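You operate a simulated robot arm through the tools that you are given. There is no shell and no other tool. Be economical: measure what you need, move in short steps, check, and stop when the job is done.

Carry out the task below with a simulated robot arm. There is one attempt and no reset: what you move stays moved.

Task
Take the green pin and put it on the orange cover.

It is judged by the outcome, as a careful person would: the job done as asked, and still so three seconds after it is handed in. It fails if anything else is knocked over, pushed out of place, dropped, spilled or broken. A push-on lid holds only when it is set on centred and level and pressed home; a screw cap is set on level and turned clockwise until tight.

Robot
A 6-joint arm with a two-finger parallel gripper, fixed in place. Base frame: the origin is at the foot of the arm, x ahead of it, y to its left, z up; the work surface is at about z = 0. Readings come in mm, degrees, newtons and seconds.
With the tool pointing down near the work surface it reaches from about 140 to 580 mm from the base axis. Its first joint turns from -66.0 to 66.0 degrees. Payload 2.1 kg.
Tool frame: the origin (TCP) lies between the finger pads and is the grasp point; the fingertips stand 30 mm ahead of it; z points along the fingers, y is the line along which they close. The gripper opens to 94 mm. The fingers are 28 mm wide and 10 mm thick; the gripper's body (50 by 96 mm) begins 55 mm behind the TCP.
Orientation is that of the tool frame in the base frame, as a unit quaternion [x, y, z, w]. With the fingers straight down and closing along the base's y, the tool's x points along the base's -x, its y along +y and its z along -z.

Tools
- The arm moves only by the tool move_arm. Its argument "motion" is a list of rows, each a list of 7 numbers: the turn, a rotation vector about the base's x, y, z in degrees, then the shift along the base's x, y, z in mm, then the gripper command, from -1 (fully open) to 1 (shut), values between in proportion. In form: [[ax, ay, az, tx, ty, tz, hand], ...]. A call has 1 to 8 rows; each row is the pose to reach, as a shift and turn from the pose commanded when the call began. A row lasts 0.2 s, in which the tool goes at most 50 mm and 8.6 degrees; a call with a longer step from one row to the next is refused whole, and so is a gripper value outside its range. Where a pose cannot be reached the arm comes as near as it can. A force on the tool above 40 N (or 10 N above the force at the start of the call, whichever is more), or a blocked arm, ends the call early, and 0.2 s more pass. Each finger travels about 72 mm/s and halts on what it meets, pressing with about 34 N; the grip force reading is that of the motor and also rises with nothing between the fingers. The clock runs only during rows and for 0.2 s after the last one: add rows that repeat a pose to give the fingers time. It gives the time, the measured TCP pose, the force on the tool (base axes), the opening and the grip force at its end, in the units of the frame above (readings bear some noise), and new pictures: "views" is both (left out), scene, wrist or none.
- Cameras (640 x 400 px; columns grow to the right, rows downward): "scene" is fixed at [59.6, -384.6, 472.3]; the picture's right is [0.68, -0.73, 0.00], its down [-0.50, -0.47, -0.72] and it looks along [0.53, 0.49, -0.69] (base axes); focal length 264 px, centre (320, 200). "wrist" rides on the gripper at [76, 14, -103] in the tool frame; the picture's right is [-0.18, 0.98, 0.00], its down [-0.75, -0.14, -0.64] and it looks along [-0.63, -0.12, 0.77] (tool axes); focal length 243 px, centre (320, 200). There is no depth. A picture from a camera that has moved, and an enlarged one, comes with that camera's place and axes in the base frame and with its lens.
- inspect(camera, box): a new picture of the part [left, top, right, bottom] of that camera's present view, enlarged. No time passes.
- close_job(): hands the job in; it is judged then, once.

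Work in short steps. Places have to be worked out from the pictures, the camera data and where the tool is seen: move nearer, look again, correct. Check each grasp and each placing, and mend what went wrong. You have 90 turns and 170 pictures in all, those below and enlarged ones among them. Open the gripper and draw the arm clear of the work before you hand the job in, unless the task says otherwise; then end with one line.

The tools are called as a command line: name --pt "numbers of a row" for each row, then --argument value for the rest, lists and objects as JSON in quotes. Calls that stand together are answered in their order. move_arm: Moves the arm, as the interface text tells. Its arguments: {"type":"object","properties":{"motion":{"type":"array","items":{"type":"array","items":{"type":"number"}}},"views":{"type":"string","enum":["both","scene","wrist","none"]}},"required":["motion"]} The other tools are called the same way: inspect (camera, box) takes an enlarged picture of a part of a camera's view; close_job () hands the job in.

At the start:

```text
time_s: 0.0
tcp_pos: [253.4, -87.9, 284.4]
tcp_rot: [0.001, 1.0, 0.0, 0.001]
ft_force: [-0.5, 0.4, -0.2]
width: 93.8
finger_force: 0.1
```

scene: 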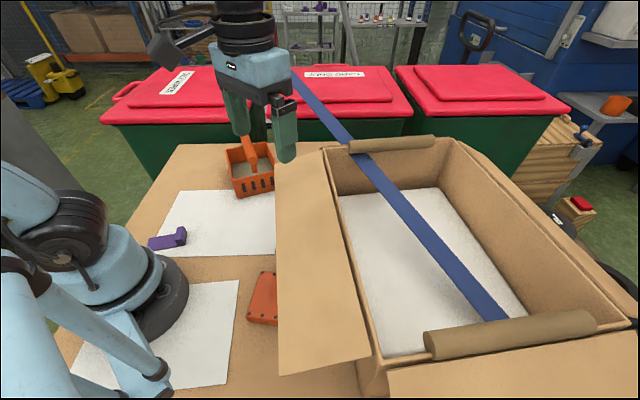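
wrist: 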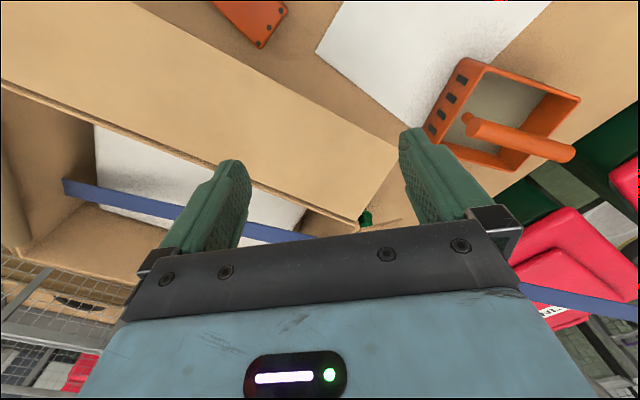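

The wrist view shows a small green thing near (366,218), probably the pin. I'll enlarge it and the orange cover.

inspect --camera "wrist" --box '[300, 160, 440, 248]'

inspect --camera "scene" --box '[140, 120, 380, 340]'

```text
4.55 times, centred on (370, 204) of wrist
camera zoom: at [177.7, -73.7, 385.8], right [0.18, 0.98, 0.0], down [0.75, -0.14, 0.64], along [0.63, -0.12, -0.77], focal length 1103 px, centre (93, 182)
```

zoom: 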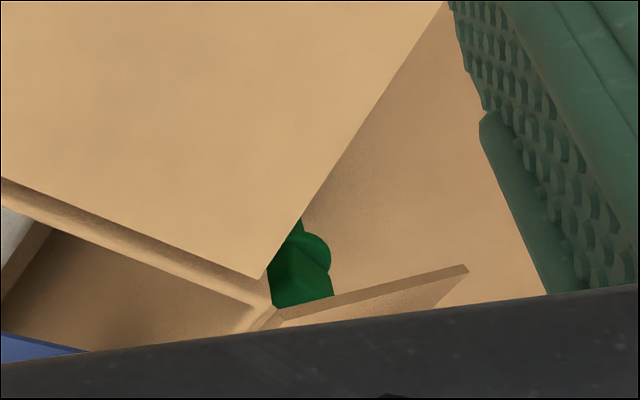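

```text
1.82 times, centred on (260, 230) of scene
camera zoom: at [59.6, -384.6, 472.3], right [0.68, -0.73, 0.0], down [-0.5, -0.47, -0.72], along [0.53, 0.49, -0.69], focal length 481 px, centre (429, 146)
```

zoom: 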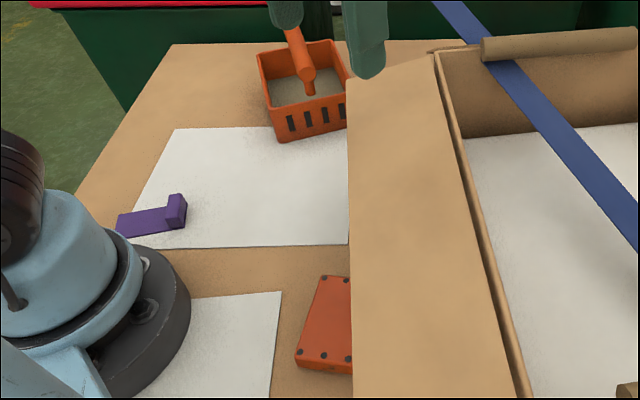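

The green thing seems to be half hidden behind the flap near the box's far corner. I'll go up and over for a better look.

move_arm --pt "0 0 0 30 10 20 -1" --pt "0 0 0 60 20 40 -1" --pt "0 0 0 90 30 50 -1" --pt "0 0 0 120 40 60 -1"

```text
time_s: 1.0
tcp_pos: [372.5, -47.6, 342.7]
tcp_rot: [0.0, 1.0, 0.001, 0.001]
ft_force: [-0.2, -0.3, 0.5]
width: 94.4
finger_force: 0.1
camera wrist: at [297.4, -33.5, 445.3], right [0.18, 0.98, 0.0], down [0.75, -0.14, 0.64], along [0.63, -0.12, -0.77], focal length 243 px, centre (320, 200)
```

scene: 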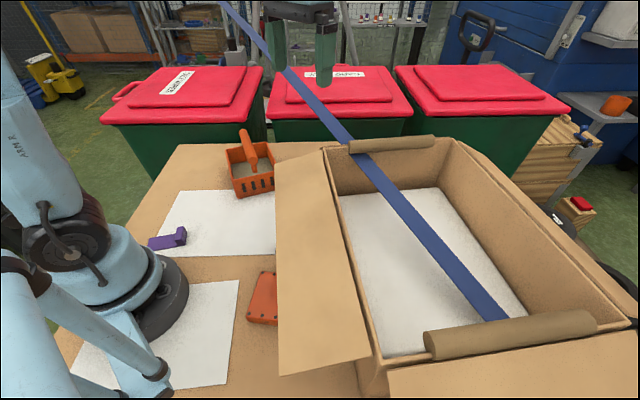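
wrist: 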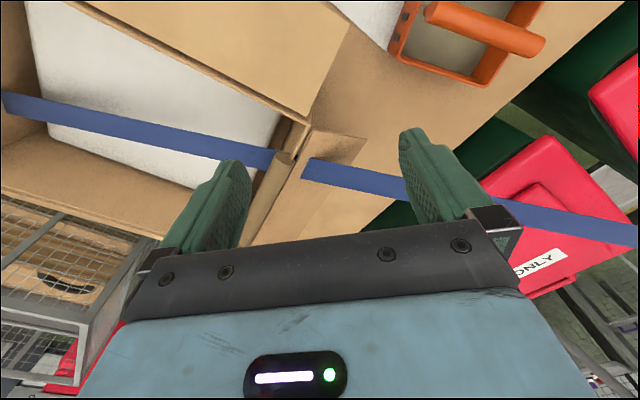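

The green thing is now hidden under the box's far flap, I think. I'll zoom on that corner in both views.

inspect --camera "wrist" --box '[230, 100, 420, 220]'

inspect --camera "scene" --box '[260, 60, 460, 190]'

```text
3.33 times, centred on (325, 160) of wrist
camera zoom: at [297.4, -33.5, 445.3], right [0.18, 0.98, 0.0], down [0.75, -0.14, 0.64], along [0.63, -0.12, -0.77], focal length 809 px, centre (303, 333)
```

zoom: 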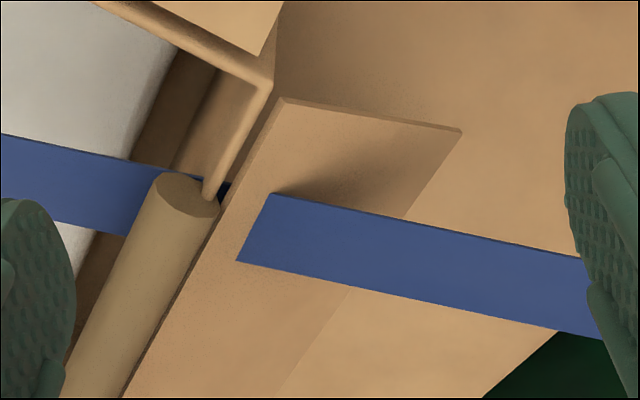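

```text
3.08 times, centred on (360, 125) of scene
camera zoom: at [59.5, -384.6, 472.3], right [0.68, -0.73, 0.0], down [-0.5, -0.47, -0.72], along [0.53, 0.49, -0.69], focal length 814 px, centre (197, 431)
```

zoom: 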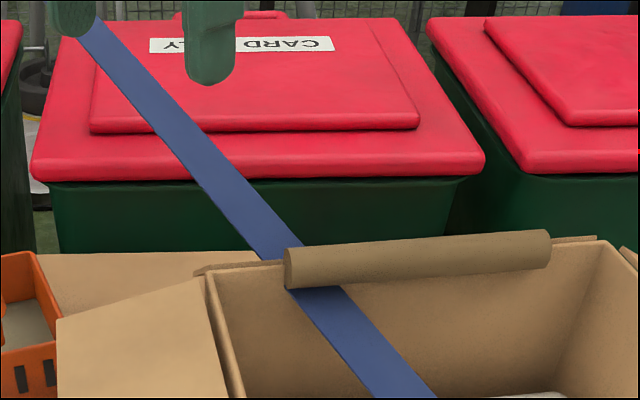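

I'll swing to the left side with a turned wrist so the camera looks under the far flap from the side.

move_arm --pt "0 0 -8 4 16 0 -1" --pt "0 0 -16 8 32 0 -1" --pt "0 0 -24 12 50 -10 -1" --pt "0 0 -32 16 70 -30 -1" --pt "0 0 -40 20 90 -60 -1" --pt "0 0 -48 24 108 -90 -1" --pt "0 0 -50 27 108 -114 -1"

```text
time_s: 2.6
tcp_pos: [399.2, 60.6, 230.2]
tcp_rot: [0.423, 0.906, 0.0, 0.001]
ft_force: [-0.9, -0.1, 0.3]
width: 94.0
finger_force: 0.0
camera wrist: at [361.9, 128.2, 331.9], right [0.87, 0.49, 0.0], down [0.37, -0.67, 0.64], along [0.32, -0.56, -0.77], focal length 243 px, centre (320, 200)
```

scene: 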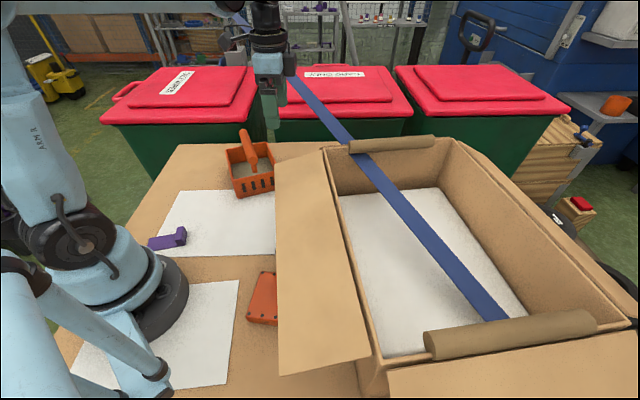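
wrist: 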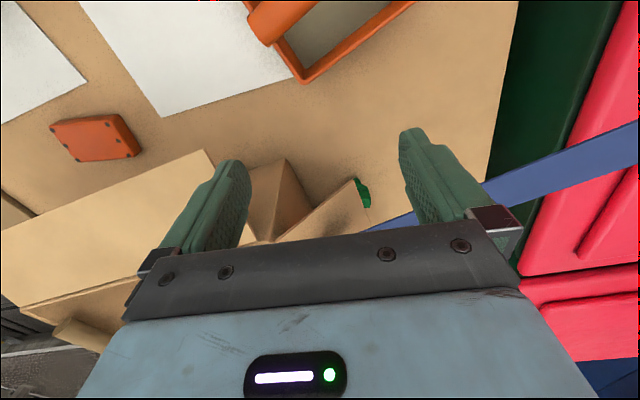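

The green pin shows at about (540,-46,26), beside/under the far flap. Zooming in to learn its shape.

inspect --camera "wrist" --box '[230, 130, 430, 255]'

inspect --camera "wrist" --box '[30, 90, 170, 178]'

```text
3.20 times, centred on (330, 192) of wrist
camera zoom: at [361.9, 128.2, 331.9], right [0.87, 0.49, 0.0], down [0.37, -0.67, 0.64], along [0.32, -0.56, -0.77], focal length 776 px, centre (288, 224)
```

zoom: 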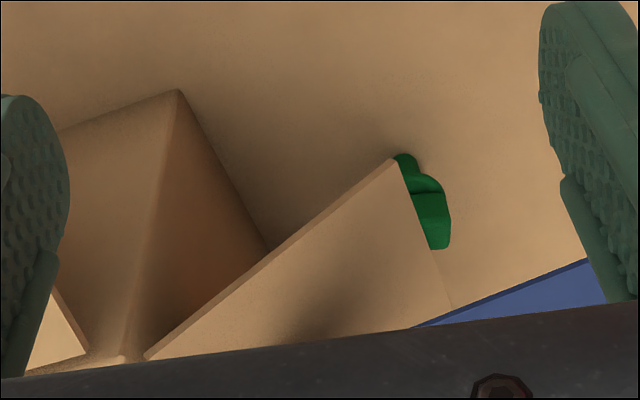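

```text
4.55 times, centred on (100, 134) of wrist
camera zoom: at [361.9, 128.2, 331.9], right [0.87, 0.49, 0.0], down [0.37, -0.67, 0.64], along [0.32, -0.56, -0.77], focal length 1103 px, centre (1320, 500)
```

zoom: 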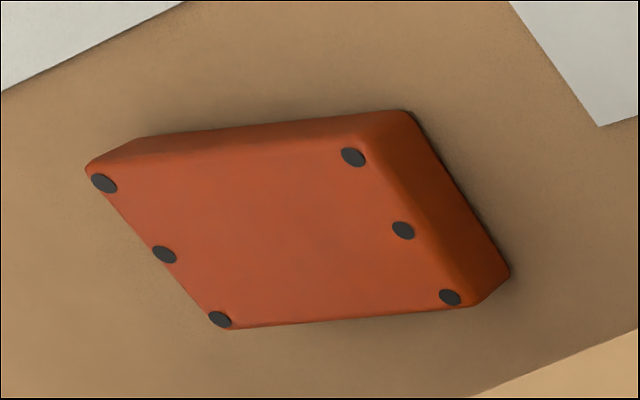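

Pin ≈ (540,-46,26), right under the far flap's free edge (edge ~z 97). A blue plank passes above it, around (511,41,183). I'll stay above the plank and yaw the wrist so the camera looks at the pin from outside the box.

move_arm --pt "0 0 -8 0 0 30 -1" --pt "0 0 -16 0 0 60 -1" --pt "0 0 -24 20 -5 70 -1" --pt "0 0 -32 40 -10 70 -1" --pt "0 0 -40 60 -10 70 -1" --pt "0 0 -48 80 -10 70 -1" --pt "0 0 -56 100 -10 70 -1" --pt "0 0 -64 120 -10 70 -1" --views "wrist"

```text
time_s: 4.4
tcp_pos: [512.3, 50.2, 293.5]
tcp_rot: [0.839, 0.545, 0.0, 0.0]
ft_force: [-0.2, -0.3, -0.2]
width: 93.8
finger_force: 0.0
out of reach, approached as far as the arm can: row 8
camera wrist: at [556.5, 113.9, 396.4], right [0.82, -0.57, 0.0], down [-0.44, -0.63, 0.64], along [-0.37, -0.53, -0.77], focal length 243 px, centre (320, 200)
```

wrist: 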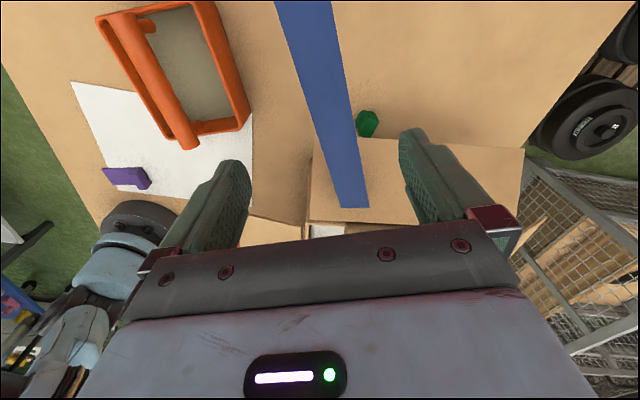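

The pin is well visible from here. Zooming in.

inspect --camera "wrist" --box '[320, 80, 440, 155]'

inspect --camera "scene" --box '[200, 0, 440, 150]'

```text
5.33 times, centred on (380, 118) of wrist
camera zoom: at [556.5, 113.9, 396.4], right [0.82, -0.57, 0.0], down [-0.44, -0.63, 0.64], along [-0.37, -0.53, -0.77], focal length 1294 px, centre (0, 640)
```

zoom: 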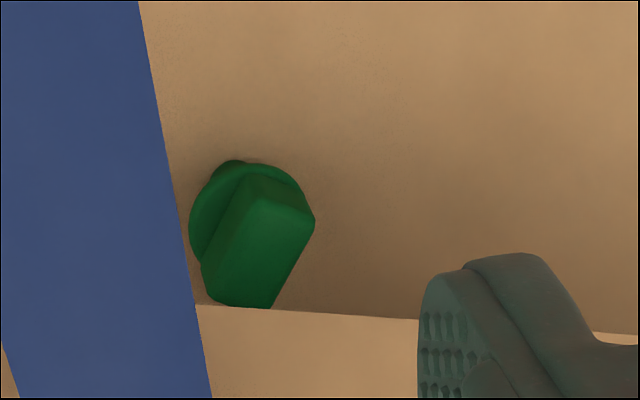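

```text
2.67 times, centred on (320, 75) of scene
camera zoom: at [59.5, -384.6, 472.3], right [0.68, -0.73, 0.0], down [-0.5, -0.47, -0.72], along [0.53, 0.49, -0.69], focal length 706 px, centre (320, 533)
```

zoom: 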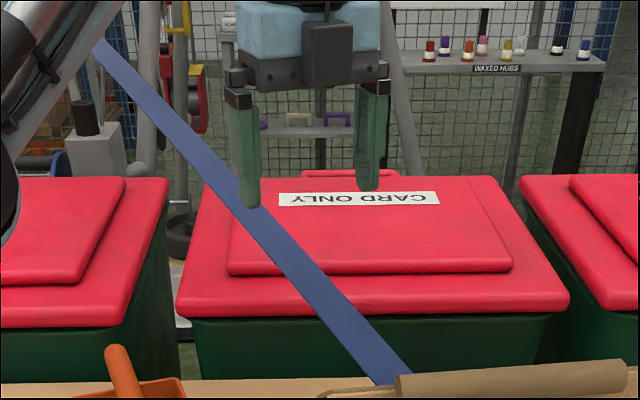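

The pin stands under the flap edge, with the plank close on its left-top side. From above, the gripper would foul the flap or the plank, so I plan a low tilted approach from +y, under the plank. First I'll back off and unwind the yaw toward +90.

move_arm --pt "0 0 8.5 -15 0 0 -1" --pt "0 0 17 -35 5 0 -1" --pt "0 0 25.5 -60 10 0 -1" --pt "0 0 34 -85 20 0 -1" --pt "0 0 42.5 -105 30 0 -1" --pt "0 0 51 -120 30 0 -1" --pt "0 0 59.5 -130 30 0 -1" --pt "0 0 68 -130 30 0 -1" --views "none"

move_arm --pt "0 0 8.5 0 0 0 -1" --pt "0 0 17 0 0 0 -1" --pt "0 0 25.5 0 0 0 -1" --pt "0 0 34 0 0 0 -1" --pt "0 0 42.5 0 0 0 -1" --pt "0 0 51 0 0 0 -1" --pt "0 0 59.5 0 0 0 -1" --pt "0 0 68 0 0 0 -1" --views "none"

move_arm --pt "0 0 8.5 0 0 0 -1" --pt "0 0 17 0 0 0 -1" --pt "0 0 25.5 0 0 0 -1" --pt "0 0 34 0 0 0 -1" --pt "0 0 42.5 0 0 0 -1" --pt "0 0 51 0 0 0 -1" --pt "0 0 59.5 0 0 0 -1" --pt "0 0 68 0 0 0 -1" --views "none"

```text
time_s: 6.2
tcp_pos: [380.6, 79.4, 293.6]
tcp_rot: [0.389, 0.921, 0.0, 0.001]
ft_force: [0.2, 0.5, 0.0]
width: 94.0
finger_force: 0.0
```

```text
time_s: 8.0
tcp_pos: [381.0, 79.1, 293.3]
tcp_rot: [-0.193, 0.981, 0.0, 0.001]
ft_force: [-0.2, 0.2, 0.6]
width: 93.9
finger_force: 0.0
```

```text
time_s: 9.8
tcp_pos: [380.7, 79.5, 294.7]
tcp_rot: [0.708, -0.706, -0.001, -0.001]
ft_force: [-0.1, 0.0, 0.5]
width: 94.1
finger_force: 0.2
```

Yaw is at +90 now. I'll tilt the tool to point toward -y, staying high, and look.

move_arm --pt "-8.5 0 0 5 5 0 -1" --pt "-17 0 0 10 10 0 -1" --pt "-25.5 0 0 15 15 0 -1" --pt "-34 0 0 20 20 0 -1" --pt "-42 0 0 25 25 0 -1" --pt "-50 0 0 30 30 0 -1"

```text
time_s: 11.2
tcp_pos: [412.8, 107.8, 293.4]
tcp_rot: [-0.64, 0.641, -0.299, -0.3]
ft_force: [-0.5, 0.0, 0.9]
width: 94.0
finger_force: 0.1
camera wrist: at [398.5, 138.4, 417.6], right [-0.98, 0.12, -0.14], down [0.14, 0.98, -0.17], along [0.12, -0.18, -0.98], focal length 243 px, centre (320, 200)
```

scene: 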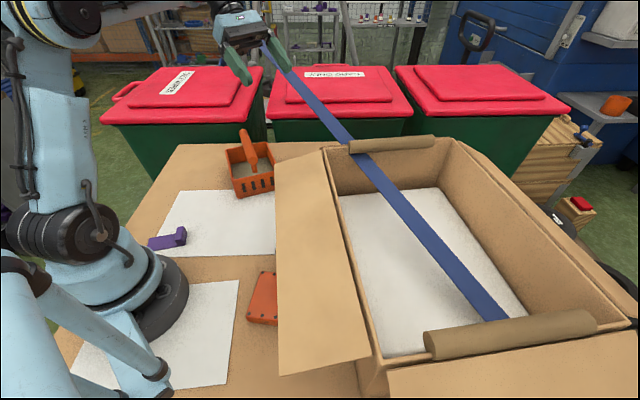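
wrist: 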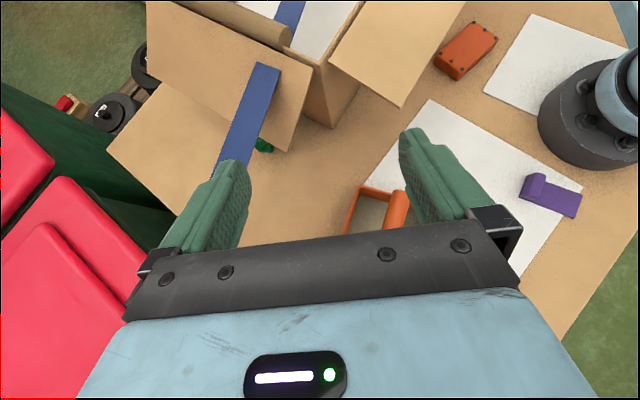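

From this top view, the pin is at about (536,-51) and the cover at about (169,-157). The basket with its handle (up to z≈115) lies under the arm, so I'll tilt to 60° and descend along a path clear of basket, plank and flap.

move_arm --pt "-8 0 0 10 -10 -30 -1" --pt "-10 0 0 20 -20 -65 -1" --pt "-10 0 0 35 -30 -100 -1" --pt "-10 0 0 50 -35 -135 -1" --pt "-10 0 0 60 -38 -165 -1"

```text
time_s: 12.4
tcp_pos: [470.1, 72.0, 128.4]
tcp_rot: [0.613, -0.612, 0.353, 0.353]
ft_force: [0.4, -0.6, 0.3]
width: 94.0
finger_force: 0.1
out of reach, approached as far as the arm can: row 1, 2
camera wrist: at [457.1, 122.7, 245.6], right [-0.98, 0.09, -0.16], down [0.14, 0.93, -0.33], along [0.12, -0.35, -0.93], focal length 243 px, centre (320, 200)
```

scene: 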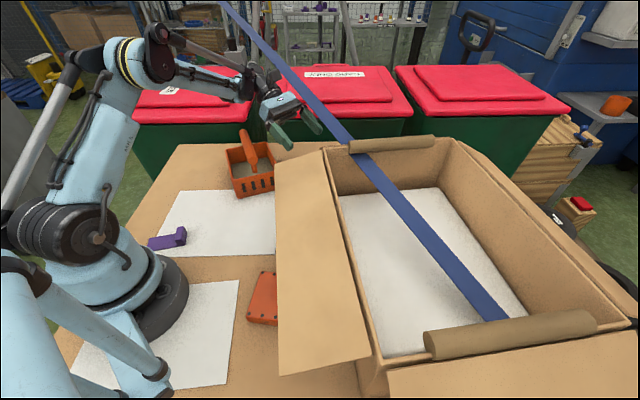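
wrist: 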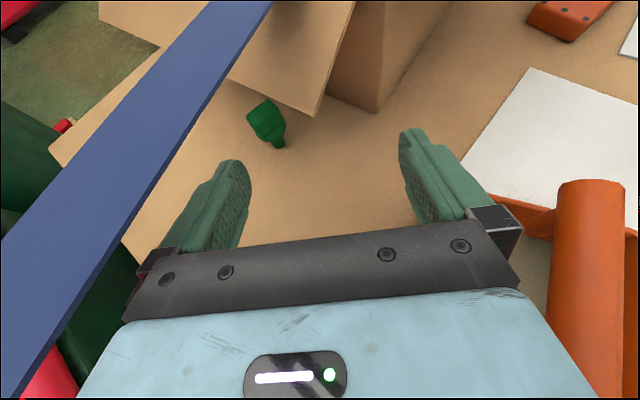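

The pin is now clearly seen, and there is a gap under the plank. Zooming in on the pin.

inspect --camera "wrist" --box '[215, 80, 325, 160]'

inspect --camera "scene" --box '[140, 20, 380, 170]'

```text
5.00 times, centred on (270, 120) of wrist
camera zoom: at [457.1, 122.7, 245.6], right [-0.98, 0.09, -0.16], down [0.14, 0.93, -0.33], along [0.12, -0.35, -0.93], focal length 1213 px, centre (570, 600)
```

zoom: 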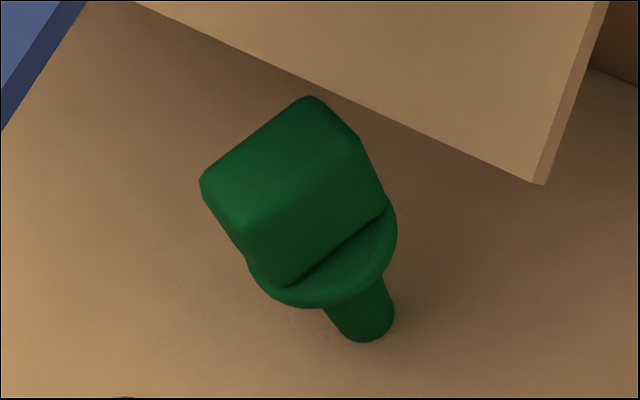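

```text
2.67 times, centred on (260, 95) of scene
camera zoom: at [59.6, -384.6, 472.3], right [0.68, -0.73, 0.0], down [-0.5, -0.47, -0.72], along [0.53, 0.49, -0.69], focal length 706 px, centre (480, 480)
```

zoom: 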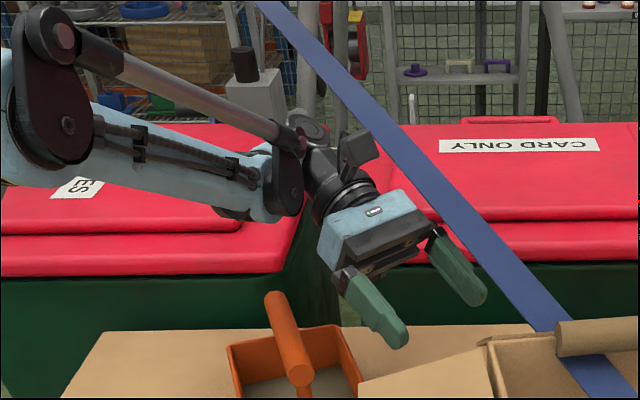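

The pin stands upright on its peg at about (532,-52). It has a flange of roughly 33 mm at z≈37 and a block head up to z≈55. I'll go down first, then slide +x under the plank at 65° tilt, stopping short of the pin.

move_arm --pt "-3 0 0 5 -10 -25 -0.6" --pt "-5 0 0 10 -20 -54 -0.6" --pt "-5 0 0 35 -25 -60 -0.6" --pt "-5 0 0 60 -28 -66 -0.6" --pt "-5 0 0 62 -32 -70 -0.6"

```text
time_s: 13.6
tcp_pos: [533.1, 39.7, 59.5]
tcp_rot: [0.597, -0.596, 0.38, 0.38]
ft_force: [0.0, 0.2, 0.6]
width: 74.8
finger_force: 0.2
camera wrist: at [519.6, 100.7, 171.2], right [-0.98, 0.08, -0.17], down [0.14, 0.9, -0.41], along [0.12, -0.43, -0.9], focal length 243 px, centre (320, 200)
```

scene: 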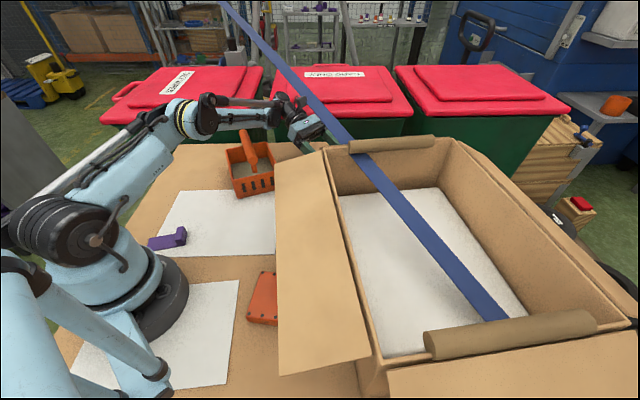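
wrist: 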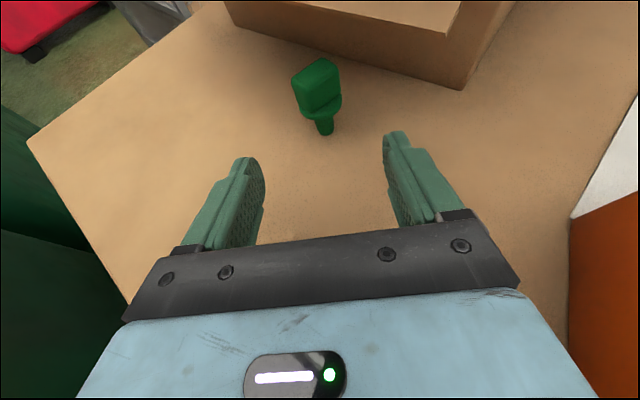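

Under the plank without contact. I'll zoom on the pin for an exact fix and check arm clearance to the plank.

inspect --camera "wrist" --box '[230, 20, 430, 145]'

inspect --camera "scene" --box '[190, 50, 390, 175]'

```text
3.20 times, centred on (330, 82) of wrist
camera zoom: at [519.6, 100.7, 171.2], right [-0.98, 0.08, -0.17], down [0.14, 0.9, -0.41], along [0.12, -0.43, -0.9], focal length 776 px, centre (288, 576)
```

zoom: 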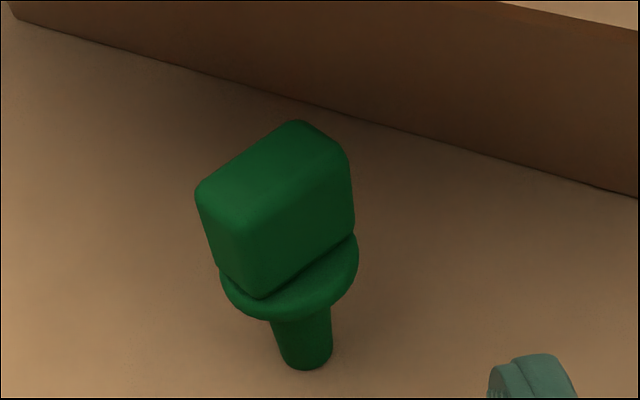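

```text
3.20 times, centred on (290, 112) of scene
camera zoom: at [59.6, -384.6, 472.3], right [0.68, -0.73, 0.0], down [-0.5, -0.47, -0.72], along [0.53, 0.49, -0.69], focal length 847 px, centre (416, 480)
```

zoom: 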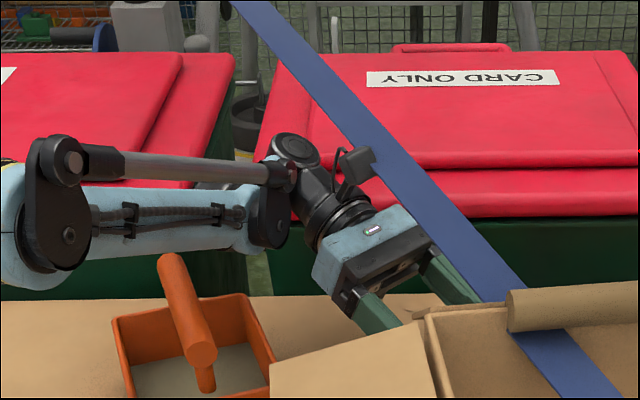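

The pin's flange is centred at (532,-51), z≈31, about 34 mm across. The camera passes about 25–30 mm under the plank, so I'll tilt to 70°, lower first, then advance to just around the pin and check.

move_arm --pt "-3 0 0 0 -5 -12 -0.6" --pt "-5 0 0 -1 -12 -22 -0.6" --pt "-5 0 0 -1 -28 -22 -0.6" --pt "-5 0 0 -1 -44 -22 -0.6" --pt "-5 0 0 -1 -55 -22 -0.6"

```text
time_s: 14.8
tcp_pos: [533.4, -16.3, 36.3]
tcp_rot: [-0.579, 0.58, -0.404, -0.405]
ft_force: [-0.7, 0.2, 0.5]
width: 75.3
finger_force: 0.0
out of reach, approached as far as the arm can: row 1, 2, 3
camera wrist: at [518.9, 54.3, 143.2], right [-0.98, 0.06, -0.17], down [0.14, 0.86, -0.49], along [0.12, -0.5, -0.86], focal length 243 px, centre (320, 200)
```

scene: 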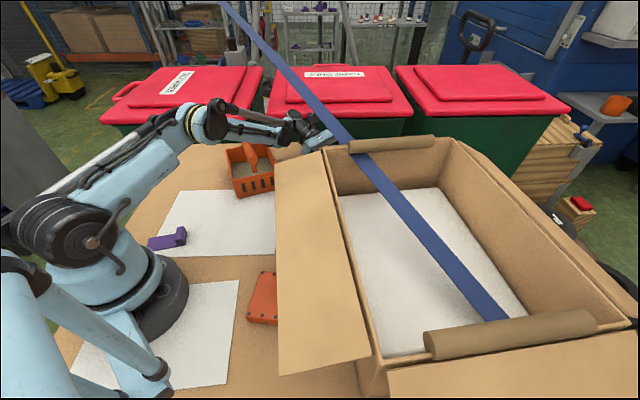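
wrist: 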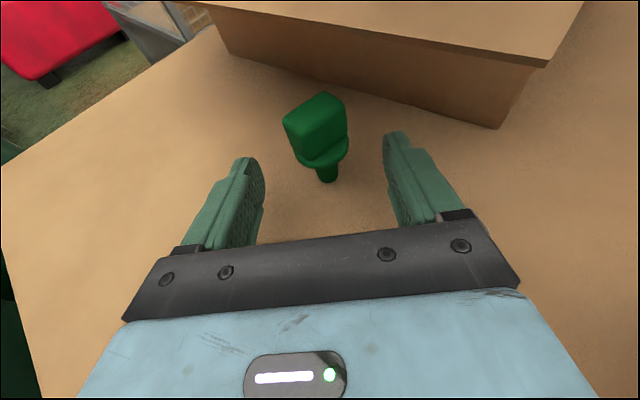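

The pin sits centred ahead of the fingers with no contact force. Quick check of the arm against the basket and plank, then advance.

inspect --camera "scene" --box '[190, 60, 390, 185]'

move_arm --pt "0 0 0 -1 -9 0 -0.6" --pt "0 0 0 -2 -18 0 -0.6" --pt "0 0 0 -2 -27 0 -0.6" --views "wrist"

```text
3.20 times, centred on (290, 122) of scene
camera zoom: at [59.6, -384.6, 472.3], right [0.68, -0.73, 0.0], down [-0.5, -0.47, -0.72], along [0.53, 0.49, -0.69], focal length 847 px, centre (416, 448)
```

zoom: 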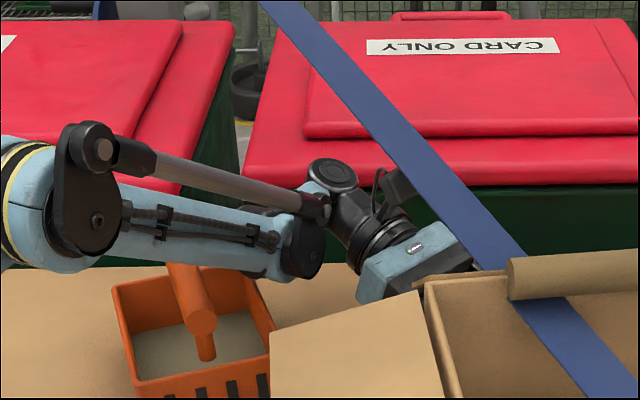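

```text
time_s: 15.6
tcp_pos: [529.6, -43.5, 36.7]
tcp_rot: [0.581, -0.579, 0.406, 0.404]
ft_force: [-0.2, -0.4, 0.0]
width: 74.9
finger_force: 0.1
camera wrist: at [516.6, 27.7, 143.9], right [-0.98, 0.06, -0.17], down [0.14, 0.86, -0.49], along [0.12, -0.5, -0.86], focal length 243 px, centre (320, 200)
```

wrist: 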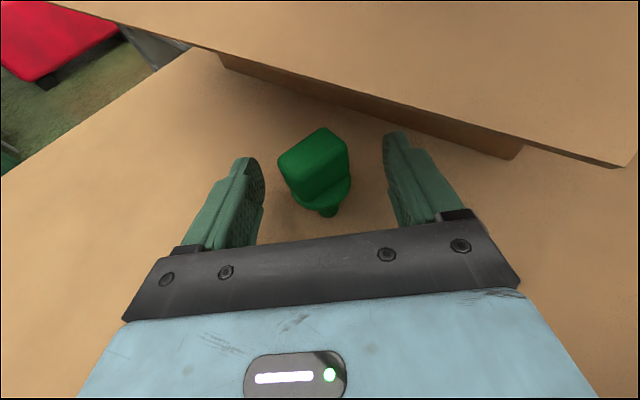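

The pin is between the pads, about 2 mm off-centre toward +x. I'll correct that and close in stages.

move_arm --pt "0 0 0 2 0 0 -0.4" --pt "0 0 0 2 0 0 0.05" --pt "0 0 0 2 0 0 0.15" --views "wrist"

```text
time_s: 16.4
tcp_pos: [530.9, -43.5, 35.9]
tcp_rot: [0.58, -0.579, 0.405, 0.405]
ft_force: [0.7, -0.1, -0.9]
width: 40.2
finger_force: 0.0
camera wrist: at [518.5, 27.6, 143.4], right [-0.98, 0.06, -0.17], down [0.14, 0.86, -0.49], along [0.12, -0.5, -0.86], focal length 243 px, centre (320, 200)
```

wrist: 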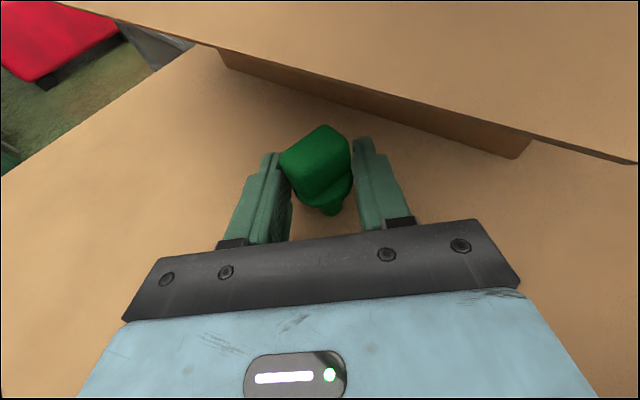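

Both pads straddle the pin closely. Closing fully now.

move_arm --pt "0 0 0 0 0 0 0.4" --pt "0 0 0 0 0 0 0.7" --pt "0 0 0 0 0 0 1" --pt "0 0 0 0 0 0 1" --views "wrist"

inspect --camera "wrist" --box '[240, 100, 400, 220]'

```text
time_s: 17.4
tcp_pos: [532.2, -42.3, 36.8]
tcp_rot: [-0.579, 0.58, -0.405, -0.406]
ft_force: [1.0, 0.3, 0.0]
width: 37.2
finger_force: 33.9
camera wrist: at [518.5, 27.7, 143.4], right [-0.98, 0.06, -0.17], down [0.14, 0.86, -0.49], along [0.12, -0.5, -0.86], focal length 243 px, centre (320, 200)
```

wrist: 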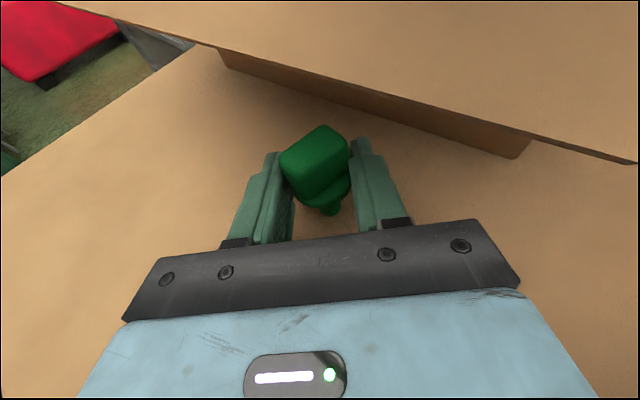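

```text
3.33 times, centred on (320, 160) of wrist
camera zoom: at [518.5, 27.7, 143.4], right [-0.98, 0.06, -0.17], down [0.14, 0.86, -0.49], along [0.12, -0.5, -0.86], focal length 809 px, centre (320, 333)
```

zoom: 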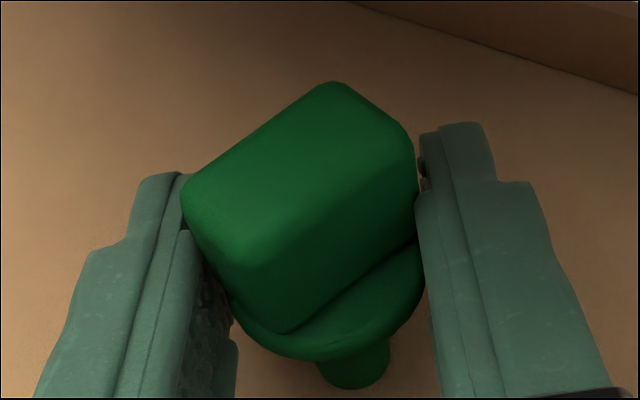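

Held at 37 mm with 34 N. I'll lift 8 mm and retreat along +y.

move_arm --pt "0 0 0 0 0 4 1" --pt "0 0 0 0 2 8 1" --pt "0 0 0 0 12 8 1" --pt "0 0 0 0 25 8 1" --pt "0 0 0 -2 40 10 1" --views "wrist"

```text
time_s: 18.6
tcp_pos: [532.0, -2.5, 46.4]
tcp_rot: [0.58, -0.579, 0.405, 0.405]
ft_force: [0.1, 1.0, 0.1]
width: 36.4
finger_force: 34.3
camera wrist: at [517.7, 67.8, 153.7], right [-0.98, 0.06, -0.17], down [0.14, 0.86, -0.49], along [0.12, -0.5, -0.86], focal length 243 px, centre (320, 200)
```

wrist: 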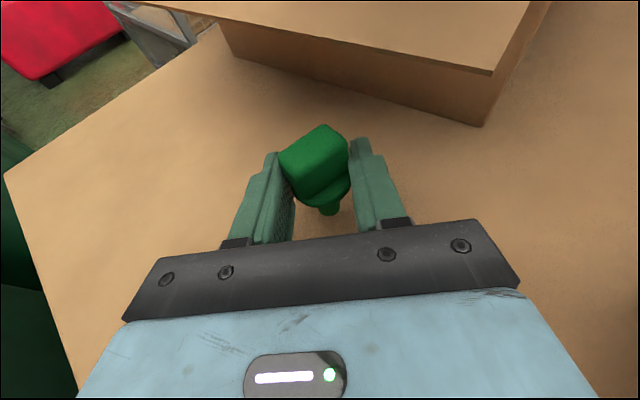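

The pin lifted with the gripper. Now back out from under the plank: away to +y, then -x, then up.

move_arm --pt "0 0 0 -5 18 4 1" --pt "0 0 0 -15 38 8 1" --pt "0 0 0 -35 55 12 1" --pt "0 0 0 -60 63 22 1" --pt "0 0 0 -66 63 45 1" --pt "0 0 0 -75 60 75 1" --pt "0 0 0 -90 55 110 1"

```text
time_s: 20.2
tcp_pos: [443.8, 45.2, 157.4]
tcp_rot: [0.581, -0.579, 0.405, 0.404]
ft_force: [-0.7, 0.0, -0.2]
width: 36.2
finger_force: 34.3
out of reach, approached as far as the arm can: row 5, 6, 7
camera wrist: at [429.3, 114.3, 264.9], right [-0.98, 0.06, -0.17], down [0.14, 0.86, -0.49], along [0.12, -0.5, -0.86], focal length 243 px, centre (320, 200)
```

scene: 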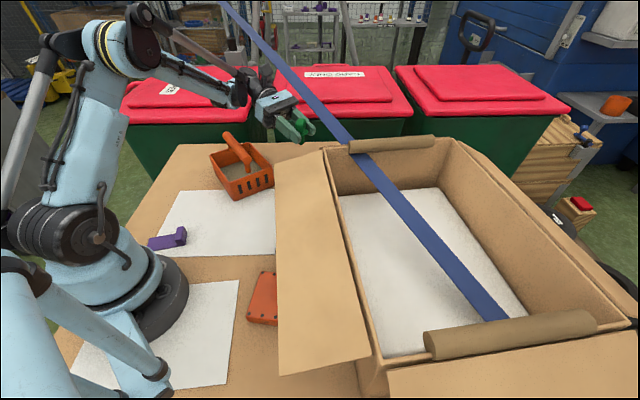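
wrist: 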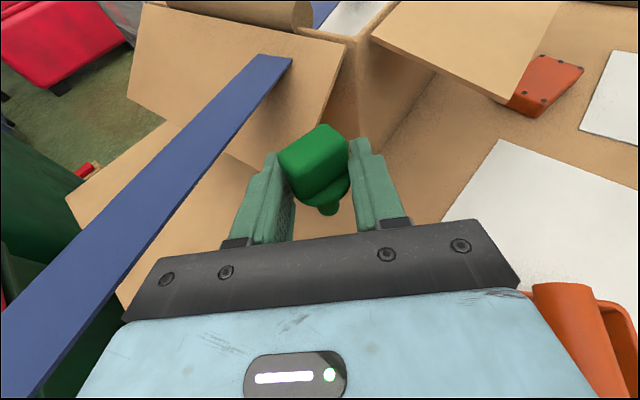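

The pin is held, but the basket has been nudged and turned compared with the earlier pictures; my forearm must have touched it. I'll measure how much so I can mend it later.

inspect --camera "scene" --box '[140, 100, 340, 225]'

inspect --camera "wrist" --box '[240, 100, 400, 220]'

```text
3.20 times, centred on (240, 162) of scene
camera zoom: at [59.6, -384.6, 472.3], right [0.68, -0.73, 0.0], down [-0.5, -0.47, -0.72], along [0.53, 0.49, -0.69], focal length 847 px, centre (576, 320)
```

zoom: 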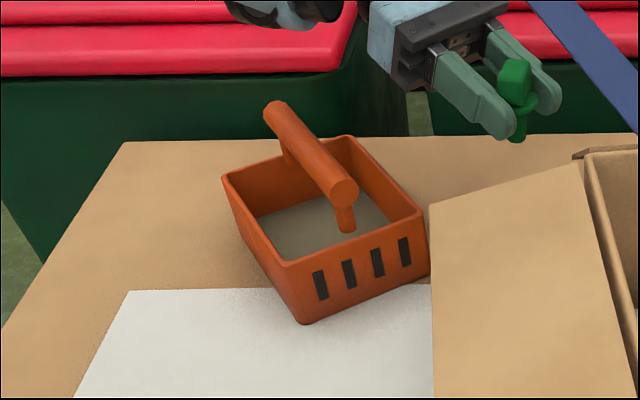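

```text
3.33 times, centred on (320, 160) of wrist
camera zoom: at [429.3, 114.3, 264.9], right [-0.98, 0.06, -0.17], down [0.14, 0.86, -0.49], along [0.12, -0.5, -0.86], focal length 809 px, centre (320, 333)
```

zoom: 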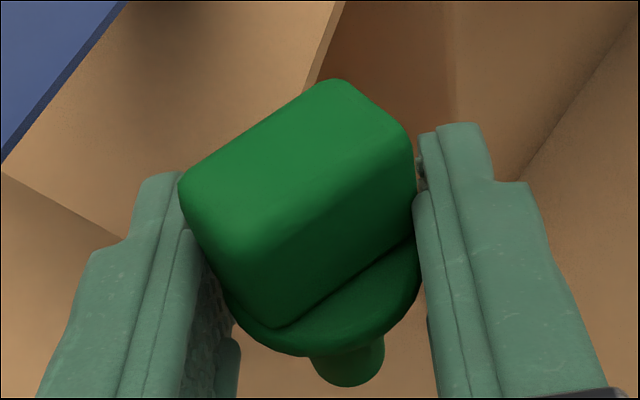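

Basket restoration comes after the placing. Now I'll carry the pin high over toward the cover.

move_arm --pt "0 0 0 -20 0 25 1" --pt "0 0 0 -50 0 50 1" --pt "0 0 0 -85 0 65 1" --pt "0 0 0 -120 -5 70 1" --pt "0 0 -5 -155 -20 70 1" --pt "0 0 -10 -190 -40 70 1" --pt "0 0 -15 -215 -70 70 1" --pt "0 0 -15 -225 -100 70 1"

```text
time_s: 22.0
tcp_pos: [237.2, -117.1, 225.9]
tcp_rot: [-0.5, 0.651, -0.348, -0.454]
ft_force: [-0.4, -0.2, -0.7]
width: 36.1
finger_force: 34.1
out of reach, approached as far as the arm can: row 1, 2, 3, 4, 5, 6, 7, 8
camera wrist: at [243.2, -45.4, 332.8], right [-0.93, 0.31, -0.17], down [0.36, 0.8, -0.49], along [-0.01, -0.52, -0.86], focal length 243 px, centre (320, 200)
```

scene: 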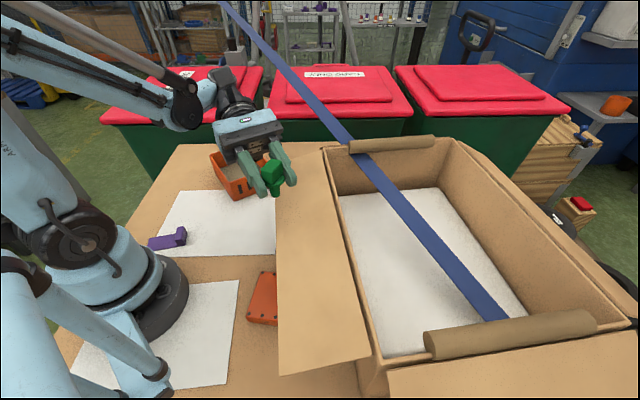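
wrist: 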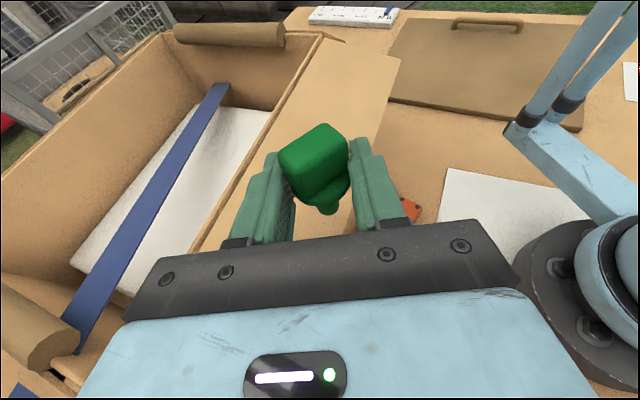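

The full tilt with this heading is beyond the wrist's limits near the cover. So I'll set the pin upright on a free spot of the table at about (265,-15) and regrasp it from above. Turning the heading and moving there at height.

move_arm --pt "0 0 8 5 25 0 1" --pt "0 0 16 10 50 0 1" --pt "0 0 24 15 75 -10 1" --pt "0 0 32 20 95 -25 1" --pt "0 0 40 25 110 -50 1" --pt "0 0 40 25 110 -76 1"

```text
time_s: 23.4
tcp_pos: [262.6, -4.6, 150.5]
tcp_rot: [0.691, -0.44, 0.483, 0.308]
ft_force: [0.6, 0.0, 0.2]
width: 36.1
finger_force: 33.9
camera wrist: at [220.7, 53.9, 257.7], right [-0.92, -0.36, -0.17], down [-0.24, 0.84, -0.49], along [0.32, -0.41, -0.86], focal length 243 px, centre (320, 200)
```

scene: 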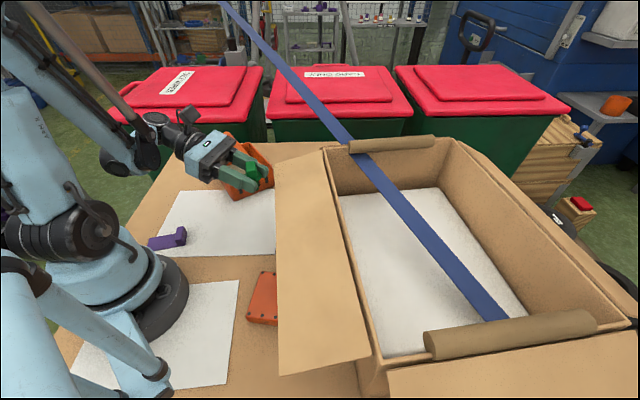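
wrist: 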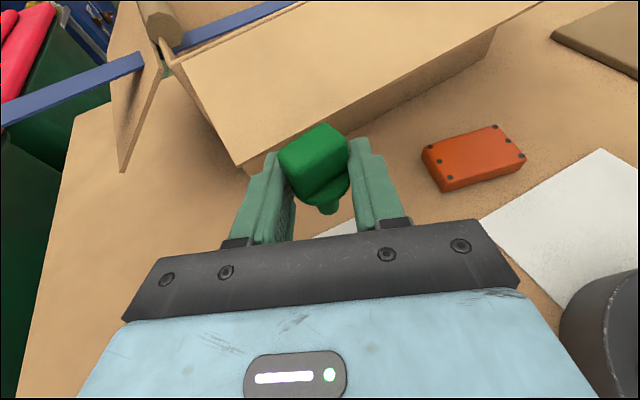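

This heading is reachable. Before regrasping, I'll test whether the cover can be reached directly with heading about -95°, staying at height beside the flap.

move_arm --pt "0 0 -5 -20 -15 10 1" --pt "0 0 -10 -40 -40 10 1" --pt "0 0 -15 -58 -68 10 1" --pt "0 0 -20 -74 -96 10 1" --pt "0 0 -25 -86 -122 10 1" --pt "0 0 -30 -93 -145 10 1"

```text
time_s: 24.8
tcp_pos: [167.5, -151.2, 160.1]
tcp_rot: [-0.554, 0.604, -0.387, -0.423]
ft_force: [-0.5, -0.5, -0.2]
width: 35.7
finger_force: 33.9
camera wrist: at [161.7, -79.0, 267.1], right [-0.97, 0.15, -0.17], down [0.22, 0.85, -0.49], along [0.07, -0.51, -0.86], focal length 243 px, centre (320, 200)
```

scene: 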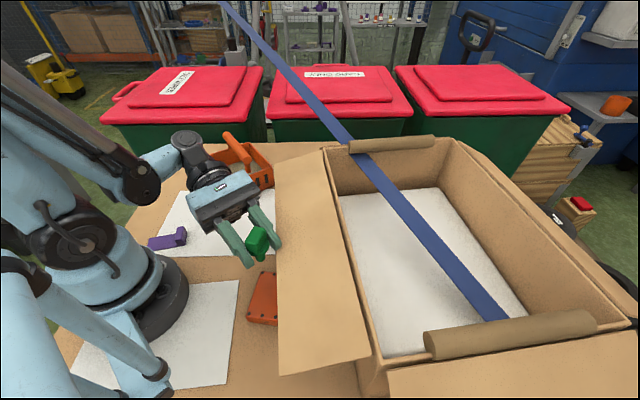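
wrist: 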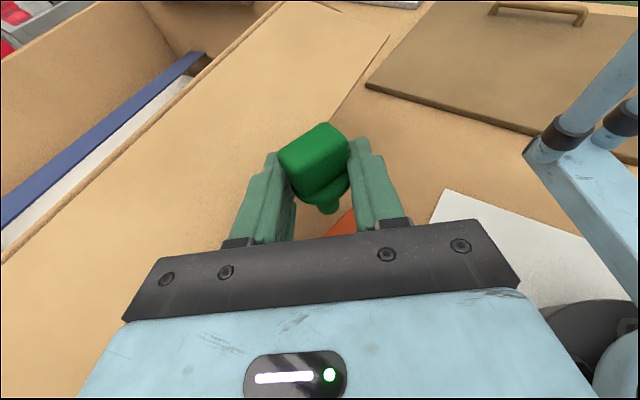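

Reachable, and the TCP is already right for the cover's centre at (167,-160). Descending to about 20 mm above the cover, then checking.

move_arm --pt "0 0 0 0 0 -25 1" --pt "0 0 0 0 0 -50 1" --pt "0 0 0 0 0 -70 1" --pt "0 0 0 0 0 -80 1"

inspect --camera "scene" --box '[180, 200, 340, 340]'

inspect --camera "wrist" --box '[240, 100, 400, 220]'

```text
time_s: 25.8
tcp_pos: [169.3, -150.5, 146.6]
tcp_rot: [-0.554, 0.605, -0.386, -0.422]
ft_force: [0.6, -0.3, -0.7]
width: 35.7
finger_force: 33.8
out of reach, approached as far as the arm can: row 1, 2, 3, 4
camera wrist: at [163.5, -78.6, 253.8], right [-0.97, 0.15, -0.17], down [0.22, 0.85, -0.49], along [0.07, -0.51, -0.86], focal length 243 px, centre (320, 200)
```

scene: 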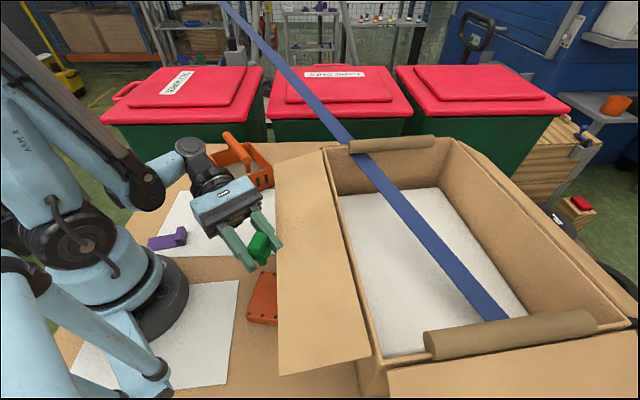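
wrist: 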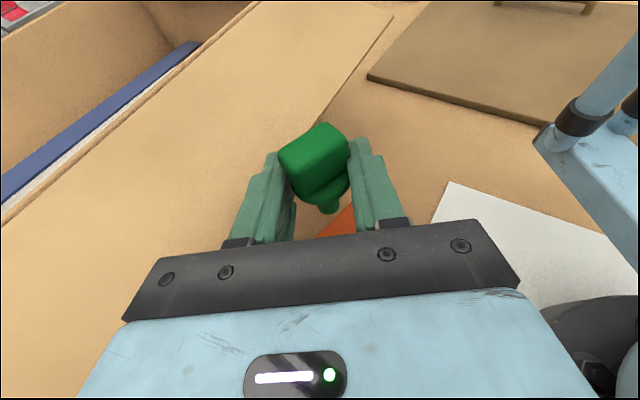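

```text
2.86 times, centred on (260, 270) of scene
camera zoom: at [59.6, -384.6, 472.3], right [0.68, -0.73, 0.0], down [-0.5, -0.47, -0.72], along [0.53, 0.49, -0.69], focal length 756 px, centre (491, 0)
```

zoom: 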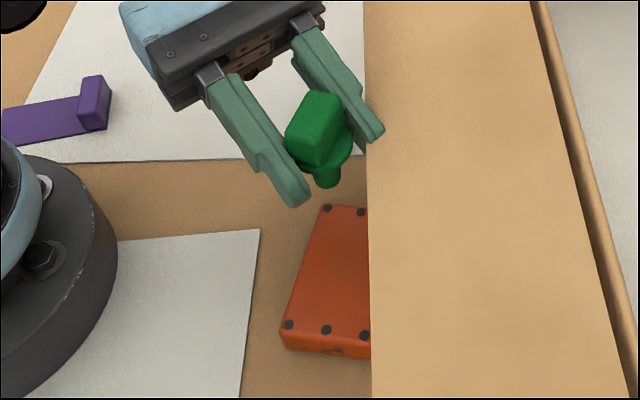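

```text
3.33 times, centred on (320, 160) of wrist
camera zoom: at [163.5, -78.6, 253.8], right [-0.97, 0.15, -0.17], down [0.22, 0.85, -0.49], along [0.07, -0.51, -0.86], focal length 809 px, centre (320, 333)
```

zoom: 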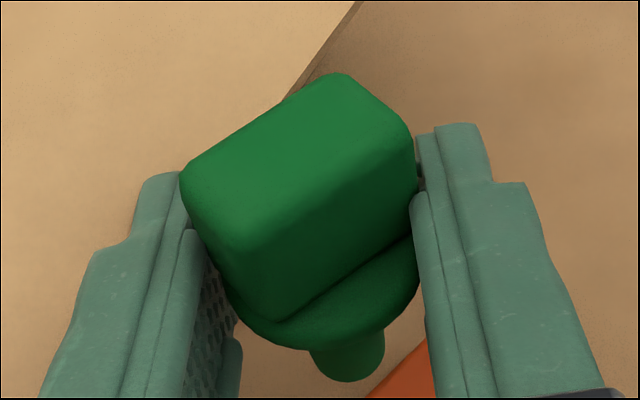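

The low pose isn't reachable here with this tilt, so I'll regrasp after all. I'm going back to the free spot by (265,-15), then down.

move_arm --pt "0 0 6 7 22 15 1" --pt "0 0 12 19 48 15 1" --pt "0 0 18 35 76 15 1" --pt "0 0 24 53 104 10 1" --pt "0 0 30 73 128 5 1" --pt "0 0 33 92 143 -10 1" --pt "0 0 33 92 143 -40 1" --pt "0 0 33 92 143 -70 1"

```text
time_s: 27.6
tcp_pos: [280.2, 4.9, 130.0]
tcp_rot: [0.703, -0.422, 0.491, 0.295]
ft_force: [0.5, -0.1, 0.1]
width: 35.4
finger_force: 34.2
out of reach, approached as far as the arm can: row 7, 8
camera wrist: at [234.9, 60.1, 235.8], right [-0.9, -0.41, -0.17], down [-0.28, 0.83, -0.49], along [0.34, -0.39, -0.86], focal length 243 px, centre (320, 200)
```

scene: 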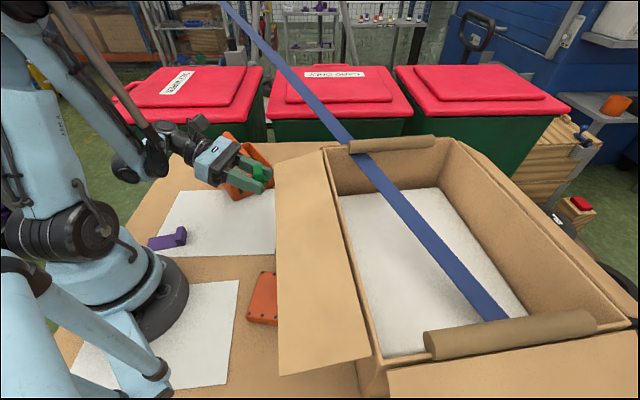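
wrist: 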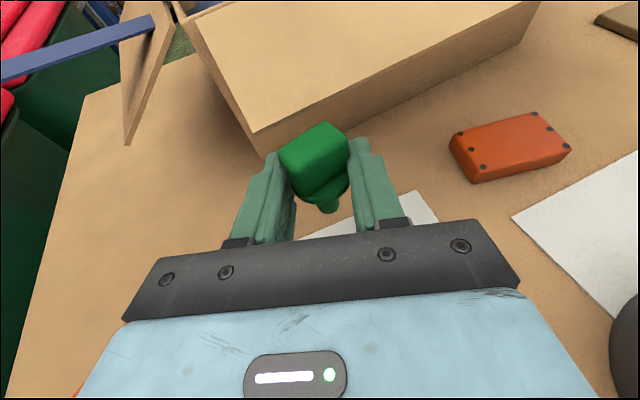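

Low poses with this sideways heading aren't reachable. A radial heading, with the tool pointing outward, should be. I'll raise and swing the heading to about +5°, aiming for a set-down at about (340,35), in the gap between the basket and the flap.

move_arm --pt "0 0 8.4 0 0 25 1" --pt "0 0 16.8 5 2 50 1" --pt "0 0 25.2 12 8 65 1" --pt "0 0 33.6 20 14 65 1" --pt "0 0 42 28 20 65 1" --pt "0 0 50.4 36 24 65 1" --pt "0 0 58.8 44 27 65 1" --pt "0 0 67 50 29 65 1"

```text
time_s: 29.4
tcp_pos: [328.3, 33.4, 194.8]
tcp_rot: [0.817, 0.034, 0.575, -0.023]
ft_force: [0.4, 0.6, 0.0]
width: 35.1
finger_force: 34.0
camera wrist: at [260.3, 14.3, 301.9], right [0.02, -0.98, -0.17], down [-0.87, 0.07, -0.49], along [0.49, 0.16, -0.85], focal length 243 px, centre (320, 200)
```

scene: 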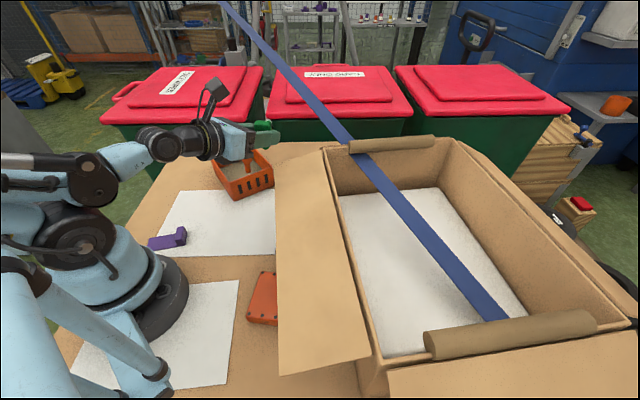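
wrist: 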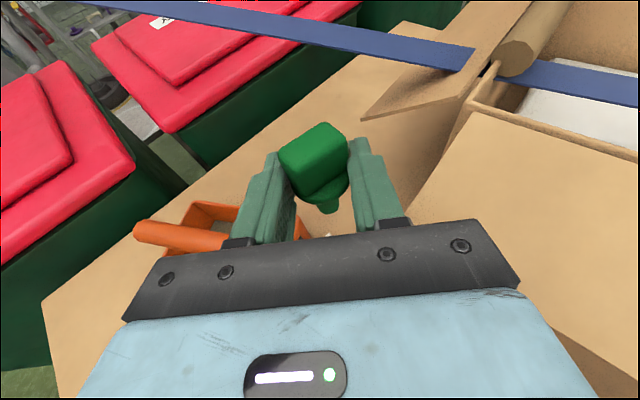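

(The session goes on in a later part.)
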